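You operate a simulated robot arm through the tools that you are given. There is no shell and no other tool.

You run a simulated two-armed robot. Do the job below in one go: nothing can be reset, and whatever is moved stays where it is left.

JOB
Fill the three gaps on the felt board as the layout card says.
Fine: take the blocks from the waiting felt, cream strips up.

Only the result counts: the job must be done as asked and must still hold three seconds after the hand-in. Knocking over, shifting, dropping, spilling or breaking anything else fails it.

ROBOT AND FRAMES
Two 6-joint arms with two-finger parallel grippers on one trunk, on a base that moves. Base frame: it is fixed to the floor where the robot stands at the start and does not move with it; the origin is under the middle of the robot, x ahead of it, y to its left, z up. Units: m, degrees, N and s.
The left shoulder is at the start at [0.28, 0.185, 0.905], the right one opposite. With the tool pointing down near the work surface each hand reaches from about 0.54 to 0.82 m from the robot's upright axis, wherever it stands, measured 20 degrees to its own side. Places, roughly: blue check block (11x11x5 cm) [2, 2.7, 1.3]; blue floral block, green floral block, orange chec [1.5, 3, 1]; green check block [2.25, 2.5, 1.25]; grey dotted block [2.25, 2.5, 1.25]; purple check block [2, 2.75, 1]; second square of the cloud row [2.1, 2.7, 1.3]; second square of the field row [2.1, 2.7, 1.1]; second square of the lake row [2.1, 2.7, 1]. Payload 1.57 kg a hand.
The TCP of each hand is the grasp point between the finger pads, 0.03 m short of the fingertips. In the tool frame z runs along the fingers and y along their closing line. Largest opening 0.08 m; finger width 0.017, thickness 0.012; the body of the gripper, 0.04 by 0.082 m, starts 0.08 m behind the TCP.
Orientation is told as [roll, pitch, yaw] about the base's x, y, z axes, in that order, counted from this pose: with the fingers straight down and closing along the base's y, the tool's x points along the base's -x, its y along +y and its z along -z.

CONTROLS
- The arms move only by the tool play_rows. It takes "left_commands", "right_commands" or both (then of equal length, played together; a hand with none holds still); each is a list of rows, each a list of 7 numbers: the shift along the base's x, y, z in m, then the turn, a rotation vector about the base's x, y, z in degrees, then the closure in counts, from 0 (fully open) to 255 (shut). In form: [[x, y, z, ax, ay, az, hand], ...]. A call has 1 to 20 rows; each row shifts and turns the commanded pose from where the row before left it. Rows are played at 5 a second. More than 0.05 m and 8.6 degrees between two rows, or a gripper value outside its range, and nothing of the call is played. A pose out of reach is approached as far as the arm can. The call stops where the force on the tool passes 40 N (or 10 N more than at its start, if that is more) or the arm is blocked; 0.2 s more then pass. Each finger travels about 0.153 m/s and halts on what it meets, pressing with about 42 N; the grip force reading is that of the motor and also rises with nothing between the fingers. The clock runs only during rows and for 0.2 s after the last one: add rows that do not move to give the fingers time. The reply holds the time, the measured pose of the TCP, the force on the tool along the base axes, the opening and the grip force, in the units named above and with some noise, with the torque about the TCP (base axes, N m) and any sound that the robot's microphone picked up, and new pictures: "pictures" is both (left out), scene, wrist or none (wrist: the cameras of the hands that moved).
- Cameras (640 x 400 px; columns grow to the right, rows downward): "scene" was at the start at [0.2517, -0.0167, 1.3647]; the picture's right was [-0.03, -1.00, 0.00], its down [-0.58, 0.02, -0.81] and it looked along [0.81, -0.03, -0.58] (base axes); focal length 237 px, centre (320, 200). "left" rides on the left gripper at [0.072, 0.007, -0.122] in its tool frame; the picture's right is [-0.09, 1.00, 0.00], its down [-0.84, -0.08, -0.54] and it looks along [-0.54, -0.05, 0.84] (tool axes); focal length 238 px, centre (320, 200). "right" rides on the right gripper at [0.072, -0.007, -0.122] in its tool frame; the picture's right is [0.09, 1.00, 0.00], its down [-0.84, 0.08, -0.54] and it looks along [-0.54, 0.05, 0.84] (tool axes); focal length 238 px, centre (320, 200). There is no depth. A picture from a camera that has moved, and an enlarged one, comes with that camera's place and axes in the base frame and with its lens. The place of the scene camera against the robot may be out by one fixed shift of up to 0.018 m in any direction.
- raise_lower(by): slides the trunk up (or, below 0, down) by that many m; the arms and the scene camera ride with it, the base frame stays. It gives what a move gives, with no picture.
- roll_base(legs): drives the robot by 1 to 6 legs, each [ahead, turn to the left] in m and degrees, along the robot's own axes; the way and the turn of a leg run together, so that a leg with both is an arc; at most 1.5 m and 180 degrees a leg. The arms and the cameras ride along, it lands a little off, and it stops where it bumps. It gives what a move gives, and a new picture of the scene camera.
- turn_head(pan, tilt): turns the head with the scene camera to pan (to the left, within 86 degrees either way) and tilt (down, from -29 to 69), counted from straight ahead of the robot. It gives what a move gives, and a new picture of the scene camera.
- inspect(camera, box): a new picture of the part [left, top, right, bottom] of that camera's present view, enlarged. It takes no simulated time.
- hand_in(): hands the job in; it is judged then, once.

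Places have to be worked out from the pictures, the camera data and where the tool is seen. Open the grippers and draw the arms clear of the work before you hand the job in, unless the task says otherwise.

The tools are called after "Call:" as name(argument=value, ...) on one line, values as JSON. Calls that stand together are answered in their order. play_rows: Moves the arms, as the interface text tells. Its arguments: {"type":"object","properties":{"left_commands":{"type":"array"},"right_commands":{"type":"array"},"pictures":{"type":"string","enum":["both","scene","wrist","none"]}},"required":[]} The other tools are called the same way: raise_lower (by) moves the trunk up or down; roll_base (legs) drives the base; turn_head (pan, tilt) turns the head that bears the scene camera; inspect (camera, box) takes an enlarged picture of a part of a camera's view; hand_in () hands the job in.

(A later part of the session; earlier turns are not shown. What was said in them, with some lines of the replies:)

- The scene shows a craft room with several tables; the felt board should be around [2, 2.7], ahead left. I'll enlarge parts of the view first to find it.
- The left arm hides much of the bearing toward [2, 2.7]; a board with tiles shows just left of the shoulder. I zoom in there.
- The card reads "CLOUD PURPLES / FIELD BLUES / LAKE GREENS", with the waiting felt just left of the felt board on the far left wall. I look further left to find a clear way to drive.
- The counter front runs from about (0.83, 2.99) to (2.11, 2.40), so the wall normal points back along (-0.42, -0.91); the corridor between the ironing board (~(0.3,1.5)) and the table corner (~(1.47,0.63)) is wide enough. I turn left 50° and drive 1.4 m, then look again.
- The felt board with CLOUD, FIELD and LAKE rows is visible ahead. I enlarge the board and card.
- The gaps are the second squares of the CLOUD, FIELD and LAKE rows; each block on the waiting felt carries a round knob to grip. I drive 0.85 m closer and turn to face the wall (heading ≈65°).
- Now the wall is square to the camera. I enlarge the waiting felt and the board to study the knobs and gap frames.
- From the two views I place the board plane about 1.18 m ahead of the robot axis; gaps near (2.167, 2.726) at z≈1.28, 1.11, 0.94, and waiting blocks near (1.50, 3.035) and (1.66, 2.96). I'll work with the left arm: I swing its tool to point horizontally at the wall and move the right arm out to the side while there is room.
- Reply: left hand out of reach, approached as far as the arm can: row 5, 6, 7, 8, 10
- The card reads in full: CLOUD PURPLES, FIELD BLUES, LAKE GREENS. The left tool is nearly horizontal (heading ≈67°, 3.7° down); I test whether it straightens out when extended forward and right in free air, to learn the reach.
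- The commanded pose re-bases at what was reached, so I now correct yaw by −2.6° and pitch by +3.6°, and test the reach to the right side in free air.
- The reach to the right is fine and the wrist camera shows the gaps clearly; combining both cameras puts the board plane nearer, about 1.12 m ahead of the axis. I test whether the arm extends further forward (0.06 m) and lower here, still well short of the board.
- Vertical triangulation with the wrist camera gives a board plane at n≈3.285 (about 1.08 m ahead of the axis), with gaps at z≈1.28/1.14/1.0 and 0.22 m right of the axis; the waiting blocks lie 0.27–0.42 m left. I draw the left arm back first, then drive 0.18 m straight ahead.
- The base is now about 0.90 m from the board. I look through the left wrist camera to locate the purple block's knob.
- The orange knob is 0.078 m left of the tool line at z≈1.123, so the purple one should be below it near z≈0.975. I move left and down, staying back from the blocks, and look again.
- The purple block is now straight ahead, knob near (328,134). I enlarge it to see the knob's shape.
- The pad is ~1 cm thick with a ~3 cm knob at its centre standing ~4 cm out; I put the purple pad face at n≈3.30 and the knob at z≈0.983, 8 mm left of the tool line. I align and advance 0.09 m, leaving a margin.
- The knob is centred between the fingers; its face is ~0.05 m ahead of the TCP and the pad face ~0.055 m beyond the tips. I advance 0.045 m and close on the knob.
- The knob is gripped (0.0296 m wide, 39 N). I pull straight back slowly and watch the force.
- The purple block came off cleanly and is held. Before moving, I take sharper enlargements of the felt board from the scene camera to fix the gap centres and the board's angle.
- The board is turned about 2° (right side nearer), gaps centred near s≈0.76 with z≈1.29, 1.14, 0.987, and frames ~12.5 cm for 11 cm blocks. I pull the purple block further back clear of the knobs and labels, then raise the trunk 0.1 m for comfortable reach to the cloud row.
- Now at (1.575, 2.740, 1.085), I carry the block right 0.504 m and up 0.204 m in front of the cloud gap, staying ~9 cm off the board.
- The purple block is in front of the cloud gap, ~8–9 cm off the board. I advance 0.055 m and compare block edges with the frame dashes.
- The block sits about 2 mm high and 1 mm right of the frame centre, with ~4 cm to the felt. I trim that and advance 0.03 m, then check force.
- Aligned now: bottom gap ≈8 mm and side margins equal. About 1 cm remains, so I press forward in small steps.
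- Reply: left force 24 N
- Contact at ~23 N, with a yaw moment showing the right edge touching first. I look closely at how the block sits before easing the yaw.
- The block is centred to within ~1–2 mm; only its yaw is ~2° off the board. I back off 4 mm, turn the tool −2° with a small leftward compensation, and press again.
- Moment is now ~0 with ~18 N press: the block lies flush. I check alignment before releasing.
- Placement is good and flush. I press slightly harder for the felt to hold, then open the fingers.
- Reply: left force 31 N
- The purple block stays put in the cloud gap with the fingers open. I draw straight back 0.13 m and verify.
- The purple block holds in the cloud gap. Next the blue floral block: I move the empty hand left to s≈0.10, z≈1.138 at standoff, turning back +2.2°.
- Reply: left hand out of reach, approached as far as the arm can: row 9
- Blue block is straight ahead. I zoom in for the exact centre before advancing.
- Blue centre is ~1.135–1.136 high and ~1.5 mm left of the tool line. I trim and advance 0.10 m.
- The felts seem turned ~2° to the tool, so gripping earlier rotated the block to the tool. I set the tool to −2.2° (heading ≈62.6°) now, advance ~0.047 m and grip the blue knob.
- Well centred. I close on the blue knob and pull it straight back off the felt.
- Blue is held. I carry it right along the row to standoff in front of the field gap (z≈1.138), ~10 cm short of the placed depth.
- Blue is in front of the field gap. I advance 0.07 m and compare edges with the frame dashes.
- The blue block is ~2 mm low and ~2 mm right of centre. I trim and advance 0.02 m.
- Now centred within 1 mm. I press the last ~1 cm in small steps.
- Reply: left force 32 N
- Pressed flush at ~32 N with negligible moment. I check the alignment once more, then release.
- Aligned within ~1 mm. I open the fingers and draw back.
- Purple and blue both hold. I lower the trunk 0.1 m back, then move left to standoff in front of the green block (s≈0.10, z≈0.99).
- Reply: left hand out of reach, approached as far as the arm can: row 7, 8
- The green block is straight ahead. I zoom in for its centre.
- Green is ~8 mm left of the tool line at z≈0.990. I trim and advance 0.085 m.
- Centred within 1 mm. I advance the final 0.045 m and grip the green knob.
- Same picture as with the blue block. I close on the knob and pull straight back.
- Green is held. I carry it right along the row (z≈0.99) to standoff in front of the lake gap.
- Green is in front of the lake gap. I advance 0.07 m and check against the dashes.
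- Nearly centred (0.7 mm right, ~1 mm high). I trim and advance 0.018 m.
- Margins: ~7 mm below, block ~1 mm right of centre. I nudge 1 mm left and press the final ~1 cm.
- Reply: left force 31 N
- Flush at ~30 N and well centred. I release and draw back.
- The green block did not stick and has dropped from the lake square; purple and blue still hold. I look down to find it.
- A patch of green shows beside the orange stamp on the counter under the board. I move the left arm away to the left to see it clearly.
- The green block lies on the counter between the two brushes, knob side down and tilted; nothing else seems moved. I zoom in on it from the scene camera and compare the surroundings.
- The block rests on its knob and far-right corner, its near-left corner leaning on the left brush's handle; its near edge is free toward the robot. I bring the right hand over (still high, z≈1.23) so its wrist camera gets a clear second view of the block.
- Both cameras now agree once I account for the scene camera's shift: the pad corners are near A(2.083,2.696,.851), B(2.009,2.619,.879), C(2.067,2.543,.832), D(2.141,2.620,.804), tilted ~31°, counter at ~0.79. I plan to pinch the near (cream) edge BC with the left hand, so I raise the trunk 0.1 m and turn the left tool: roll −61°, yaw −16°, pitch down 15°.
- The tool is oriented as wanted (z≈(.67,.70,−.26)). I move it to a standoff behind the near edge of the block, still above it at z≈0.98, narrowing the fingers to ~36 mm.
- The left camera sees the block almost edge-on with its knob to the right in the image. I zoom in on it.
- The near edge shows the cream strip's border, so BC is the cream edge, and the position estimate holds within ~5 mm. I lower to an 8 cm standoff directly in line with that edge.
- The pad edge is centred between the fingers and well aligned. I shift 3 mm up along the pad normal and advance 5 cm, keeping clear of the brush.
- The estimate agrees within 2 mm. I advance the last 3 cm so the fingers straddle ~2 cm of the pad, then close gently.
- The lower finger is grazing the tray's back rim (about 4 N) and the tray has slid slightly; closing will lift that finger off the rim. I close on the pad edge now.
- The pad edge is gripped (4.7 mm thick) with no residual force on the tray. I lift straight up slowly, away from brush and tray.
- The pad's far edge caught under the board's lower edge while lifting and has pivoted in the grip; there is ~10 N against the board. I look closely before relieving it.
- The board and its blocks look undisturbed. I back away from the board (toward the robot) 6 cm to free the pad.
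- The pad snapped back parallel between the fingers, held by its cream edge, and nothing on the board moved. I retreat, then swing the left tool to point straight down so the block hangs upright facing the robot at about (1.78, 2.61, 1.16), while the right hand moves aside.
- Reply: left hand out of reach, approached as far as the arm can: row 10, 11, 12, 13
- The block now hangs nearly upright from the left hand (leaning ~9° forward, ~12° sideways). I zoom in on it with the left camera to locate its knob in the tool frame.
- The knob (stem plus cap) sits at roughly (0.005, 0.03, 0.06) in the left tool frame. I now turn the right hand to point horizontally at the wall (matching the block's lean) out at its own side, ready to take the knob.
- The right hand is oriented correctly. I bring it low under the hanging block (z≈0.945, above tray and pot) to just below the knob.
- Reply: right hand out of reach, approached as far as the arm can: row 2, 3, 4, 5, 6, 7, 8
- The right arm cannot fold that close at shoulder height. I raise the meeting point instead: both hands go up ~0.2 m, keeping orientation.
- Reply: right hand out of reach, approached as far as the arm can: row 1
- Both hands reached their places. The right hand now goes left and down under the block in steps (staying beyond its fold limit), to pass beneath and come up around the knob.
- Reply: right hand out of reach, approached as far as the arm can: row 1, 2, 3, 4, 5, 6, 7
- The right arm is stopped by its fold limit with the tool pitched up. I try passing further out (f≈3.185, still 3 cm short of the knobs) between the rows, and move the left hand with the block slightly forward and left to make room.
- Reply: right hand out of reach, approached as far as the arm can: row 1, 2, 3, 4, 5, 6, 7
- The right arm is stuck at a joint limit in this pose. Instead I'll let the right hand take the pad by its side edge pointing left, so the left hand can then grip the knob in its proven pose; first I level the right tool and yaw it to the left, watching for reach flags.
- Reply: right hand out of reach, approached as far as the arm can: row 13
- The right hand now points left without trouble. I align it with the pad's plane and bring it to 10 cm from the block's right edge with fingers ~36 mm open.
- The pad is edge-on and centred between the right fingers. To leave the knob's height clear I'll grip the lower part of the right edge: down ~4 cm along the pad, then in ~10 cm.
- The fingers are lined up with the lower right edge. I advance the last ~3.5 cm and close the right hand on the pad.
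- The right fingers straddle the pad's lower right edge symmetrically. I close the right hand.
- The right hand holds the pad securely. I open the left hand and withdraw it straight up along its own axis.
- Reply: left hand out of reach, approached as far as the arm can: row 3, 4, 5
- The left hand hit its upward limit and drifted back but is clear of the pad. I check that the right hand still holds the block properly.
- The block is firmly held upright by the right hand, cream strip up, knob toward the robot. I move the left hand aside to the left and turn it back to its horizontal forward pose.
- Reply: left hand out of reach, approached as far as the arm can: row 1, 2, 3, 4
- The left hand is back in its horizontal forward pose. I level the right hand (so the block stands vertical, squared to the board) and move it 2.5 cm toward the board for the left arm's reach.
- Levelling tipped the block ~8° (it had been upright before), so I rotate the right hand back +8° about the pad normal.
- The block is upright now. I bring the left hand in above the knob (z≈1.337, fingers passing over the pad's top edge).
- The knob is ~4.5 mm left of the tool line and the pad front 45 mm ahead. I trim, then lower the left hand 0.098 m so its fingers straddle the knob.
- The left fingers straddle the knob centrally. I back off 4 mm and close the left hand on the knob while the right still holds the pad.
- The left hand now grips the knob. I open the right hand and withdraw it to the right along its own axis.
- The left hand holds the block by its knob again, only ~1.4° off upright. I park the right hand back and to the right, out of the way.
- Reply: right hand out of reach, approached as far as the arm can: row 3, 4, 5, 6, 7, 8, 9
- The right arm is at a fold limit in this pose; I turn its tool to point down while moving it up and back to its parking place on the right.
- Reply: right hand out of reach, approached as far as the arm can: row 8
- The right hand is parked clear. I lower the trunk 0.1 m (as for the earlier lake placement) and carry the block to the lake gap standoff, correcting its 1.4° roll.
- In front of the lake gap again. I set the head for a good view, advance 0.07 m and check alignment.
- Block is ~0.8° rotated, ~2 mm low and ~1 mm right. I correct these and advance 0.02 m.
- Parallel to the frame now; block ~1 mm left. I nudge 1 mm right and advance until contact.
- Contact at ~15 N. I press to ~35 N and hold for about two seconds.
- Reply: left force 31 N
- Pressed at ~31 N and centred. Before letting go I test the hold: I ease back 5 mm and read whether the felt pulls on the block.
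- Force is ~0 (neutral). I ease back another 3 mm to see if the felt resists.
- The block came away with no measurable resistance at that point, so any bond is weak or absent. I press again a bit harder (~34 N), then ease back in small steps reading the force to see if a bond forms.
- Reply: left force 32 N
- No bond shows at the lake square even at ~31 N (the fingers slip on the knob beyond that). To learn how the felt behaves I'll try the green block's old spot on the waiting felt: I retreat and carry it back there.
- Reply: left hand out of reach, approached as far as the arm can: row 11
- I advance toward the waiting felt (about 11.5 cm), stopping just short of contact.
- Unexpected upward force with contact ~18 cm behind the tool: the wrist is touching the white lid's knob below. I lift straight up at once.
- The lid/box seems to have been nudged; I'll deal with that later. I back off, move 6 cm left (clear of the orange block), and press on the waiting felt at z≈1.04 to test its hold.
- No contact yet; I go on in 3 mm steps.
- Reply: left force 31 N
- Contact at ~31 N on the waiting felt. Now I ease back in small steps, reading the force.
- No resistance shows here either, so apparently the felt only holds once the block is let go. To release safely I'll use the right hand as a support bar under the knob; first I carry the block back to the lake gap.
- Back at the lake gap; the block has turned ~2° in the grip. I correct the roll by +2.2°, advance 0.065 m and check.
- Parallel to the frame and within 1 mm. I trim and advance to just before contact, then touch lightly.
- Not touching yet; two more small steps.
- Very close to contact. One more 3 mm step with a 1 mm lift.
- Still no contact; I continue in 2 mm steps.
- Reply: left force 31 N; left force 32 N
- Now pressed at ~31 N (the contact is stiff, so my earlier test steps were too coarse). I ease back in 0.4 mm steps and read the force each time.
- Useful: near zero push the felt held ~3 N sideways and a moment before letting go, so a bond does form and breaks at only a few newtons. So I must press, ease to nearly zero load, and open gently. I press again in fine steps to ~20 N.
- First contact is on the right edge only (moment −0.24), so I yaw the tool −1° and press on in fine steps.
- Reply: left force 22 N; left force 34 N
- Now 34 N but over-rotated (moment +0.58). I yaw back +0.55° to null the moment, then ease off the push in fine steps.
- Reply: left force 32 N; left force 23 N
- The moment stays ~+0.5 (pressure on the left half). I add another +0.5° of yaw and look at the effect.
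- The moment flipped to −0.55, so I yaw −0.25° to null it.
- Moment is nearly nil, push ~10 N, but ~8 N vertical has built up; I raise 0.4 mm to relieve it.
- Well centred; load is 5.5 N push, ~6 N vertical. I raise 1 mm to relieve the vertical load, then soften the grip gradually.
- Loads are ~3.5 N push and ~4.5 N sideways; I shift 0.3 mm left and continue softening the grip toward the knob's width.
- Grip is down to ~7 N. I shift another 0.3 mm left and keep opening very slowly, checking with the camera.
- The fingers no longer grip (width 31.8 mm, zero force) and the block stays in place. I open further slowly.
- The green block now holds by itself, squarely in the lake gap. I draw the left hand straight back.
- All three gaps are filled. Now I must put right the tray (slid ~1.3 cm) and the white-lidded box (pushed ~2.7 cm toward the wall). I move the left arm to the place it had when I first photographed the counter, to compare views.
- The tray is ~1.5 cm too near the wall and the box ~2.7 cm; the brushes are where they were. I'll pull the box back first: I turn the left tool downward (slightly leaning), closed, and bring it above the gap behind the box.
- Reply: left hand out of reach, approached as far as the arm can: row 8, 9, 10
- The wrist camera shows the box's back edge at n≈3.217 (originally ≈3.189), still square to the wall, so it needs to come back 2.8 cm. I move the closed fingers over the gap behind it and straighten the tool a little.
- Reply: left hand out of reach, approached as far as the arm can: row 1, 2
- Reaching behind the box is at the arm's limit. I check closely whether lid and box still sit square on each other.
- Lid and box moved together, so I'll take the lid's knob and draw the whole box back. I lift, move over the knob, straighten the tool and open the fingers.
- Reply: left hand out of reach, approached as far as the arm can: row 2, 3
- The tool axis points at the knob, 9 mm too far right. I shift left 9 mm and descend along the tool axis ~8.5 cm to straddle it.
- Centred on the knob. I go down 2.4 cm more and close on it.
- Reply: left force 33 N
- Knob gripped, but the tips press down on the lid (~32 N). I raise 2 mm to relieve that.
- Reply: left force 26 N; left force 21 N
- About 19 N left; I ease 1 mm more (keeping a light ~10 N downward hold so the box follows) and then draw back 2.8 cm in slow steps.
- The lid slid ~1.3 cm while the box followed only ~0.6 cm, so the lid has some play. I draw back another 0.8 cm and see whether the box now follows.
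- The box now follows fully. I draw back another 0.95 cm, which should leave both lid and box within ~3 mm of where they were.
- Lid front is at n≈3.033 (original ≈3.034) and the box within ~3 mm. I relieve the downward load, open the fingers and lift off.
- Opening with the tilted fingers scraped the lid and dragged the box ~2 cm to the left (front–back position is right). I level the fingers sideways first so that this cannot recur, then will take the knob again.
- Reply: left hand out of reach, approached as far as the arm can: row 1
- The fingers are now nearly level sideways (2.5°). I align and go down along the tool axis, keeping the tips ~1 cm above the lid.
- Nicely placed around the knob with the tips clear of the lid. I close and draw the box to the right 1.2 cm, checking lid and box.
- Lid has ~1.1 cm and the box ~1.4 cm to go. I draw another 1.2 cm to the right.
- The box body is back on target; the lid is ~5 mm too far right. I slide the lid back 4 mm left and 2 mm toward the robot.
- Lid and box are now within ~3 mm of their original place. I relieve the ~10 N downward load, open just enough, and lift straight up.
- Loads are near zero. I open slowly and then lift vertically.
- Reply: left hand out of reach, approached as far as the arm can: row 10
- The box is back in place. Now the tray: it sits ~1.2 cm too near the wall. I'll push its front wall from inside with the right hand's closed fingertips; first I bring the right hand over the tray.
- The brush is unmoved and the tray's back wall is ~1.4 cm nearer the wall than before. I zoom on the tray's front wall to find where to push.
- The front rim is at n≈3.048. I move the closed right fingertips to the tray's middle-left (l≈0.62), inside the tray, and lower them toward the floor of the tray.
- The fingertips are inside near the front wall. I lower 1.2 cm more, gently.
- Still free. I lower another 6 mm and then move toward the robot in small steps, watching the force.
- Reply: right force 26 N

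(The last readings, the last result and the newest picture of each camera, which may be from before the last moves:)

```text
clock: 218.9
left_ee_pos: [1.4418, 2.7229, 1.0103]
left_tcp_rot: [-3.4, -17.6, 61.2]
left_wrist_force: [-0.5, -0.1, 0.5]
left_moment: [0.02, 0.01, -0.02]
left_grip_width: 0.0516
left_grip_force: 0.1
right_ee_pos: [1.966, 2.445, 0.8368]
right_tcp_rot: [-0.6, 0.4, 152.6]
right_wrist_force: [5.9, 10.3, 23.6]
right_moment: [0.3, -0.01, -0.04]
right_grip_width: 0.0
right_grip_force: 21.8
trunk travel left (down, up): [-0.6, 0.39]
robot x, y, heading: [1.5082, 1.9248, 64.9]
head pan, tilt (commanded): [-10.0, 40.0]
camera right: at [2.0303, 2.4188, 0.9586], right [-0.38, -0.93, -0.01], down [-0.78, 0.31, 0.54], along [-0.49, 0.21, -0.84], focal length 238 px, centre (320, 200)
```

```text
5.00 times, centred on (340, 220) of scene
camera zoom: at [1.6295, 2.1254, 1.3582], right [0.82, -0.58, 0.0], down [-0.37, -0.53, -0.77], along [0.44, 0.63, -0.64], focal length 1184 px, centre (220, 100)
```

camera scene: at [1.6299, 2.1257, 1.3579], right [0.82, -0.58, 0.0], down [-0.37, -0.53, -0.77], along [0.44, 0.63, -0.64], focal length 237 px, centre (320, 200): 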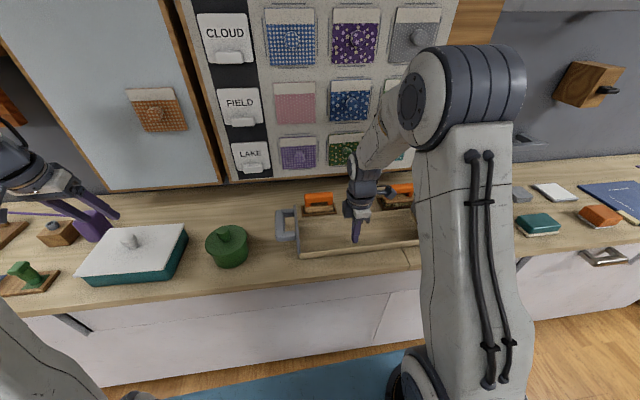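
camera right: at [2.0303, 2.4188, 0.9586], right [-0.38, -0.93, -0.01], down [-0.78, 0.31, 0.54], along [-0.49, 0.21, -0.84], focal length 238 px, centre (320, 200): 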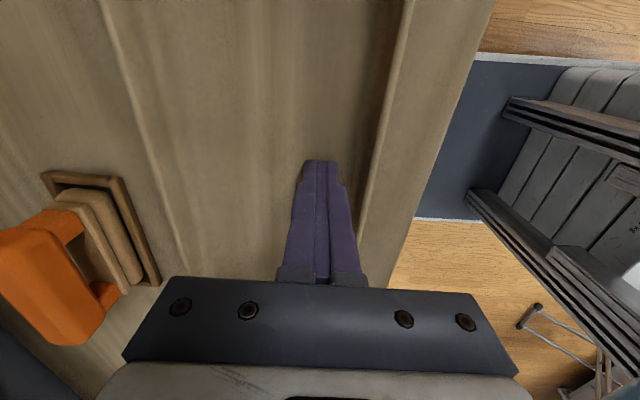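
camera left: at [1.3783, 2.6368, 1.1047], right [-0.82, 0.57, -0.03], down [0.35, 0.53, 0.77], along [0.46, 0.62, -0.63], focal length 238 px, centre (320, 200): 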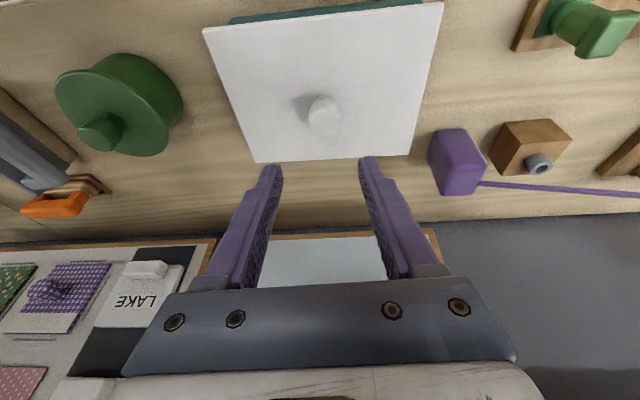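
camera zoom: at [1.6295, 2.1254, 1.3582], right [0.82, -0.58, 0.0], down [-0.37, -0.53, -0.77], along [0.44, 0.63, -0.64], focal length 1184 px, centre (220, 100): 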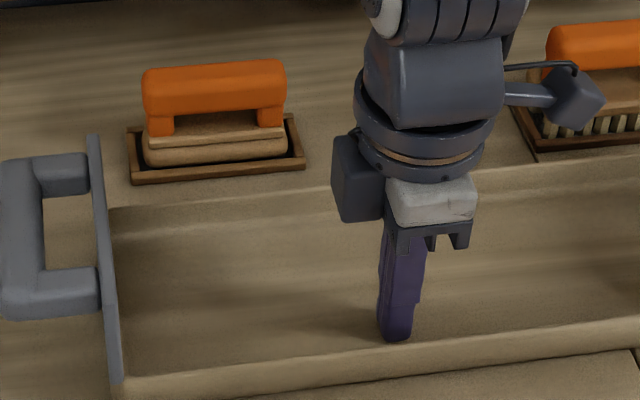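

The fingertips touch the tray floor (at z≈0.807) and have drawn the tray ~9 mm back by friction. I compare with the original view.

Call:
inspect(camera="scene", box=[260, 130, 480, 270])

Call:
inspect(camera="right", box=[140, 20, 500, 245])

```text
2.86 times, centred on (370, 200) of scene
camera zoom: at [1.6295, 2.1254, 1.3582], right [0.82, -0.58, 0.0], down [-0.37, -0.53, -0.77], along [0.44, 0.63, -0.64], focal length 677 px, centre (177, 200)
```

zoom: 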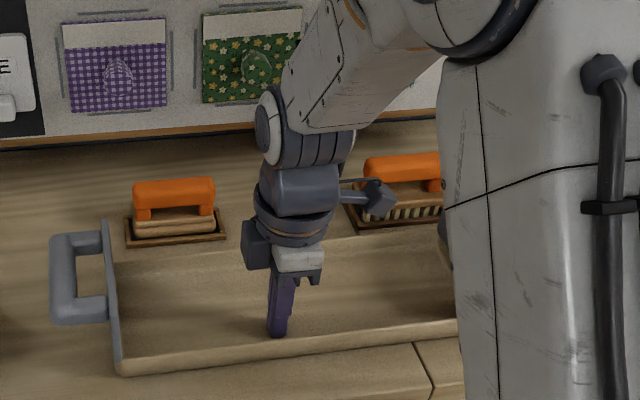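

```text
1.78 times, centred on (320, 132) of right
camera zoom: at [2.0303, 2.4188, 0.9586], right [-0.38, -0.93, -0.01], down [-0.78, 0.31, 0.54], along [-0.49, 0.21, -0.84], focal length 424 px, centre (320, 320)
```

zoom: 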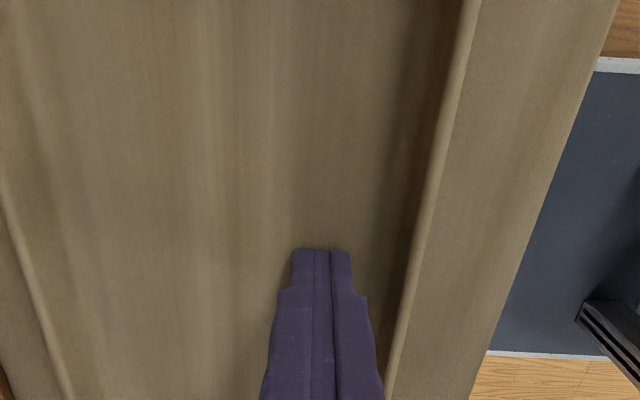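

Front–back now matches the original on the left; sideways it is ~5 mm too far right. While still pressing I draw it 5 mm left, then lift off and compare.

Call:
play_rows(right_commands=[[-0.0022, 0.0012, 0, 0, 0, 0, 255], [-0.0022, 0.0011, 0, 0, 0, 0, 255], [0, 0, 0, 0, 0, 0, 255]], pictures="none")

Call:
play_rows(right_commands=[[0, 0, 0.005, 0, 0, 0, 255], [0, 0, 0.03, 0, 0, 0, 255], [0, 0, 0.045, 0, 0, 0, 255], [0, 0, 0.045, 0, 0, 0, 255], [0.0207, -0.04, 0.02, 0, 0, 0, 255], [0.0207, -0.04, 0.02, 0, 0, 0, 255], [0.0307, -0.03, 0.02, 0, 0, 0, 255], [0.0307, -0.03, 0.02, 0, 0, 0, 255], [0.0307, -0.03, 0.02, 0, 0, 0, 255], [0.0307, -0.03, 0.02, 0, 0, 0, 255], [0.0307, -0.03, 0.02, 0, 0, 0, 0], [0, 0, 0, 0, 0, 0, 0]], pictures="both")

Call:
inspect(camera="scene", box=[260, 130, 480, 270])

```text
clock: 219.7
left_ee_pos: [1.4434, 2.7217, 1.011]
left_tcp_rot: [-3.3, -17.7, 61.0]
left_wrist_force: [-0.3, 0.8, 0.5]
left_moment: [-0.03, -0.03, 0.05]
left_grip_width: 0.0515
left_grip_force: 0.0
right_ee_pos: [1.9617, 2.4454, 0.8365]
right_tcp_rot: [-0.3, 0.4, 152.7]
right_wrist_force: [15.4, -5.2, 34.8]
right_moment: [-0.1, -0.29, -0.02]
right_grip_width: 0.0001
right_grip_force: 21.6
trunk travel left (down, up): [-0.6, 0.39]
robot x, y, heading: [1.5067, 1.9286, 64.8]
head pan, tilt (commanded): [-10.0, 40.0]
```

```text
clock: 222.3
left_ee_pos: [1.4428, 2.7217, 1.0094]
left_tcp_rot: [-3.2, -17.7, 61.1]
left_wrist_force: [0.4, -0.2, 0.0]
left_moment: [-0.02, 0.0, 0.0]
left_grip_width: 0.0518
left_grip_force: 0.0
right_ee_pos: [2.1577, 2.2153, 1.0996]
right_tcp_rot: [-0.3, 0.4, 152.6]
right_wrist_force: [1.0, 0.6, -0.8]
right_moment: [-0.01, -0.02, 0.01]
right_grip_width: 0.0802
right_grip_force: 0.1
trunk travel left (down, up): [-0.6, 0.39]
robot x, y, heading: [1.5063, 1.9259, 64.6]
head pan, tilt (commanded): [-10.0, 40.0]
camera scene: at [1.6301, 2.1255, 1.3579], right [0.82, -0.58, 0.0], down [-0.37, -0.53, -0.77], along [0.44, 0.63, -0.64], focal length 237 px, centre (320, 200)
camera right: at [2.2217, 2.1891, 1.2217], right [-0.38, -0.93, 0.0], down [-0.78, 0.32, 0.54], along [-0.5, 0.2, -0.84], focal length 238 px, centre (320, 200)
```

scene: 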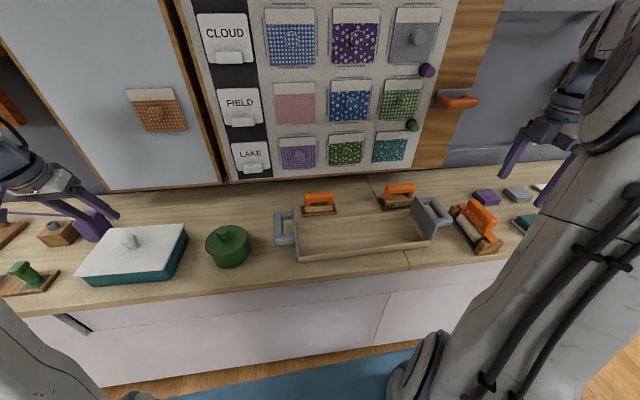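
right: 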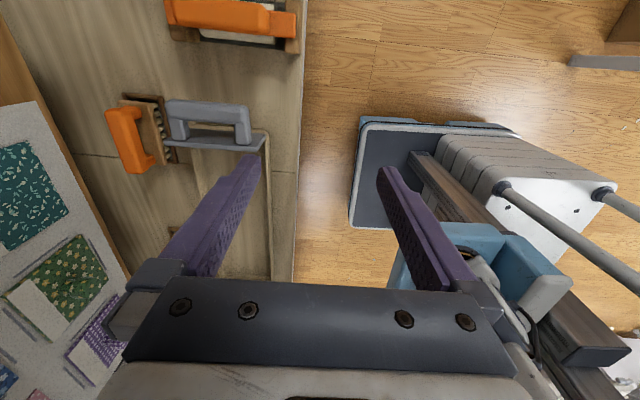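

```text
2.86 times, centred on (370, 200) of scene
camera zoom: at [1.6301, 2.1255, 1.3579], right [0.82, -0.58, 0.0], down [-0.37, -0.53, -0.77], along [0.44, 0.63, -0.64], focal length 677 px, centre (177, 200)
```

zoom: 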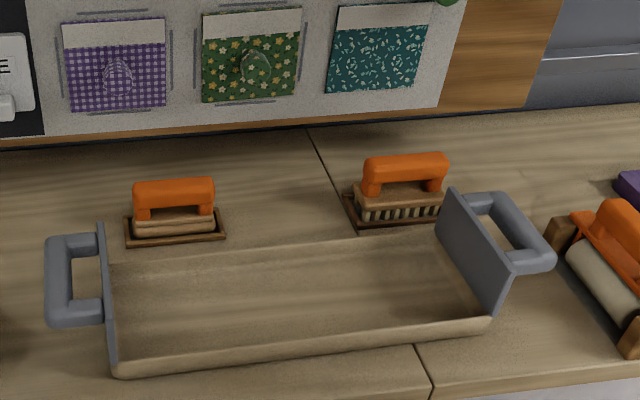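

The tray now matches its original view within a few millimetres, and the brushes are undisturbed. I withdraw both arms up and back with the grippers open.

Call:
play_rows(left_commands=[[0, 0, 0.04, 0, 0, 0, 0], [-0.0085, -0.0181, 0.035, 0, 0, 0, 0], [-0.0142, -0.0302, 0.025, 0, 0, 0, 0], [-0.0142, -0.0302, 0.025, 0, 0, 0, 0], [-0.0142, -0.0302, 0.02, 0, 0, 0, 0], [-0.0142, -0.0302, 0.01, 0, 0, 0, 0], [0, 0, 0, 0, 0, 0, 0]], right_commands=[[0, 0, 0.03, 0, 0, 0, 0], [0, 0, 0.03, 0, 0, 0, 0], [0, 0, 0.03, 0, 0, 0, 0], [0.01, -0.015, 0.02, 0, 0, 0, 0], [0.01, -0.015, 0.01, 0, 0, 0, 0], [0, 0, 0, 0, 0, 0, 0], [0, 0, 0, 0, 0, 0, 0]], pictures="none")

Call:
turn_head(pan=0, tilt=12)

Call:
inspect(camera="scene", box=[260, 145, 540, 320])

Call:
inspect(camera="scene", box=[340, 155, 480, 312])

```text
clock: 223.9
left_ee_pos: [1.3575, 2.5732, 1.1485]
left_tcp_rot: [-2.7, -17.3, 61.0]
left_wrist_force: [0.2, 0.0, 0.5]
left_moment: [-0.04, 0.0, -0.05]
left_grip_width: 0.0798
left_grip_force: 0.0
left hand out of reach, approached as far as the arm can: row 1, 2, 3, 4
right_ee_pos: [2.1756, 2.1873, 1.2205]
right_tcp_rot: [-0.2, 0.4, 152.7]
right_wrist_force: [-0.2, -0.1, 0.0]
right_moment: [0.03, 0.01, 0.01]
right_grip_width: 0.0802
right_grip_force: 0.0
trunk travel left (down, up): [-0.6, 0.39]
robot x, y, heading: [1.5103, 1.9226, 64.7]
head pan, tilt (commanded): [-10.0, 40.0]
```

```text
clock: 224.8
left_ee_pos: [1.3586, 2.574, 1.1489]
left_tcp_rot: [-2.7, -17.1, 61.0]
left_wrist_force: [0.5, -0.1, 0.0]
left_moment: [0.0, -0.05, -0.01]
left_grip_width: 0.0801
left_grip_force: 0.0
right_ee_pos: [2.1756, 2.187, 1.2178]
right_tcp_rot: [-0.1, 0.4, 152.6]
right_wrist_force: [-0.6, 0.3, -0.1]
right_moment: [0.03, 0.01, -0.01]
right_grip_width: 0.0802
right_grip_force: 0.0
trunk travel left (down, up): [-0.6, 0.39]
robot x, y, heading: [1.5103, 1.9268, 64.9]
head pan, tilt (commanded): [0.0, 12.0]
camera scene: at [1.6207, 2.1405, 1.4022], right [0.9, -0.43, 0.0], down [-0.09, -0.19, -0.98], along [0.42, 0.88, -0.21], focal length 237 px, centre (320, 200)
```

scene: 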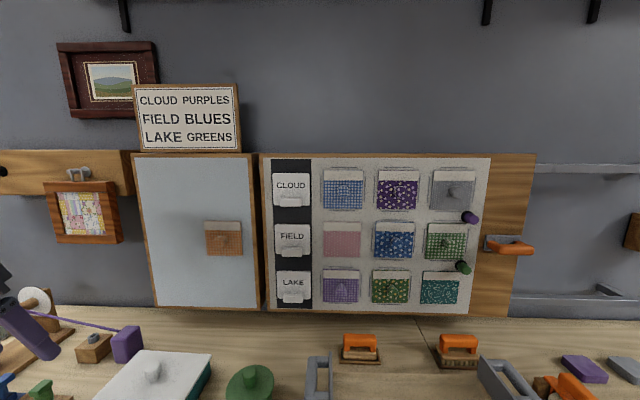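

```text
2.29 times, centred on (400, 232) of scene
camera zoom: at [1.6207, 2.1405, 1.4022], right [0.9, -0.43, 0.0], down [-0.09, -0.19, -0.98], along [0.42, 0.88, -0.21], focal length 542 px, centre (137, 126)
```

zoom: 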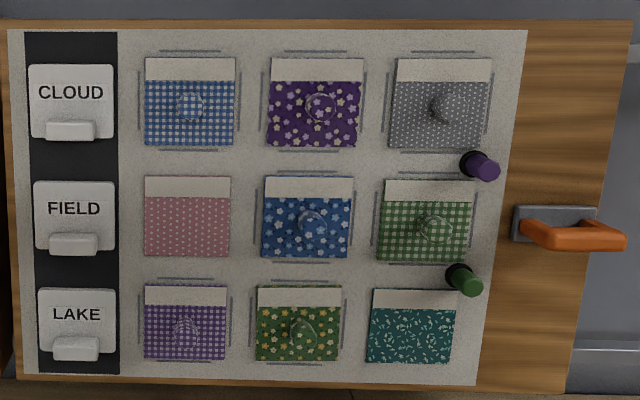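

```text
2.55 times, centred on (410, 234) of scene
camera zoom: at [1.6207, 2.1405, 1.4022], right [0.9, -0.43, 0.0], down [-0.09, -0.19, -0.98], along [0.42, 0.88, -0.21], focal length 604 px, centre (91, 115)
```

zoom: 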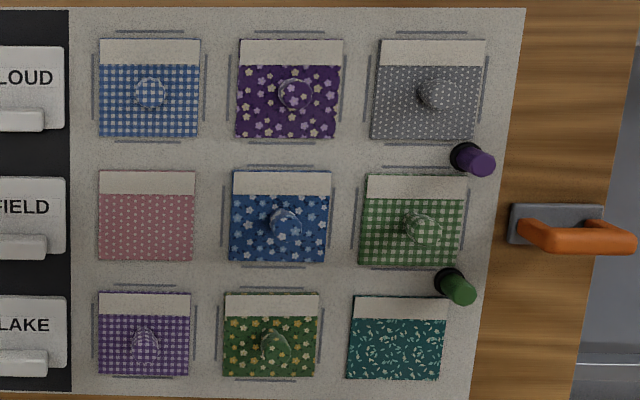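

All three gaps are filled as the card says (purple–cloud, blue–field, green–lake), cream strips up, and everything else looks as it was. I draw the left arm a bit further clear.

Call:
play_rows(left_commands=[[0.012, -0.033, 0.01, 0, 0, 0, 0], [0.012, -0.033, 0.01, 0, 0, 0, 0], [0.012, -0.033, 0.01, 0, 0, 0, 0], [0.012, -0.033, 0.01, 0, 0, 0, 0], [0, 0, 0, 0, 0, 0, 0]], pictures="scene")

Call:
turn_head(pan=15, tilt=35)

```text
clock: 226.0
left_ee_pos: [1.3772, 2.4835, 1.2036]
left_tcp_rot: [-2.6, -16.7, 60.9]
left_wrist_force: [-1.0, 0.1, 0.5]
left_moment: [0.01, 0.06, 0.02]
left_grip_width: 0.0801
left_grip_force: 0.0
left hand out of reach, approached as far as the arm can: row 3, 4
right_ee_pos: [2.1749, 2.1862, 1.2211]
right_tcp_rot: [-0.1, 0.5, 152.6]
right_wrist_force: [0.4, -0.4, 0.0]
right_moment: [-0.01, 0.02, 0.01]
right_grip_width: 0.08
right_grip_force: 0.0
trunk travel left (down, up): [-0.6, 0.39]
robot x, y, heading: [1.51, 1.9254, 64.8]
head pan, tilt (commanded): [0.0, 12.0]
camera scene: at [1.6207, 2.1405, 1.4023], right [0.9, -0.43, 0.0], down [-0.09, -0.19, -0.98], along [0.42, 0.88, -0.21], focal length 237 px, centre (320, 200)
```

scene: 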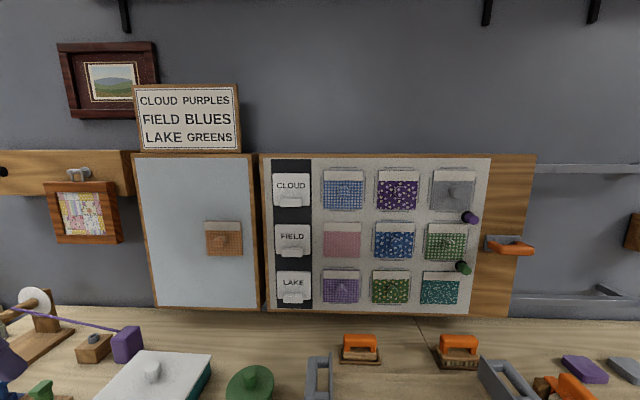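

```text
clock: 226.9
left_ee_pos: [1.3771, 2.4839, 1.2028]
left_tcp_rot: [-2.5, -16.6, 60.9]
left_wrist_force: [0.2, 0.1, 0.2]
left_moment: [-0.03, -0.01, -0.02]
left_grip_width: 0.0799
left_grip_force: 0.0
right_ee_pos: [2.1755, 2.1867, 1.2202]
right_tcp_rot: [-0.2, 0.4, 152.5]
right_wrist_force: [-0.6, 0.2, 0.2]
right_moment: [0.01, -0.04, -0.02]
right_grip_width: 0.0799
right_grip_force: 0.0
trunk travel left (down, up): [-0.6, 0.39]
robot x, y, heading: [1.506, 1.9255, 65.1]
head pan, tilt (commanded): [15.0, 35.0]
camera scene: at [1.5967, 2.1428, 1.3655], right [0.98, -0.18, 0.0], down [-0.1, -0.56, -0.82], along [0.15, 0.81, -0.57], focal length 237 px, centre (320, 200)
```

scene: 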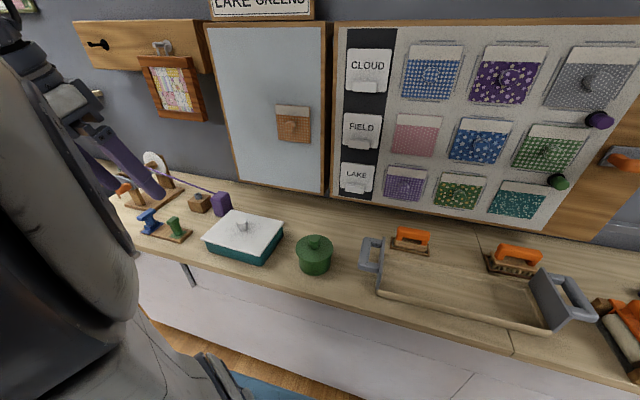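

The board is complete and the counter items all stand in their places; both grippers are open and the arms are clear. I hand the job in.

Call:
hand_in()

```text
The job is handed in.
```

I filled all three gaps as the layout card says, with every cream strip up, but I dropped one block and moved two other objects on the way.

| Row | Block placed |
|---|---|
| CLOUD | purple floral |
| FIELD | blue floral |
| LAKE | green floral |

In the last pictures all three blocks held on the felt, square in their frames. The blocks already on the board looked unmoved. The grippers were open and the arms clear when I handed in.

Three things went wrong on the way, and they could count against the result:

- **Green block dropped:** It fell from the lake square the first time I let go and landed on the counter, leaning on the left brush. I picked it up, passed it between the hands, and placed it again with a slower release. The brush looked undisturbed.
- **Tray moved:** Picking up the green block pushed the tray about 1.3 cm toward the wall. I moved it back, and it now matches the earlier view within a few millimetres.
- **White-lidded box moved:** My left wrist pushed it about 2.8 cm toward the wall. Putting it back briefly dragged it about 2 cm to the left as well. Lid and box ended within about 3 mm of where they started, judged from the pictures.
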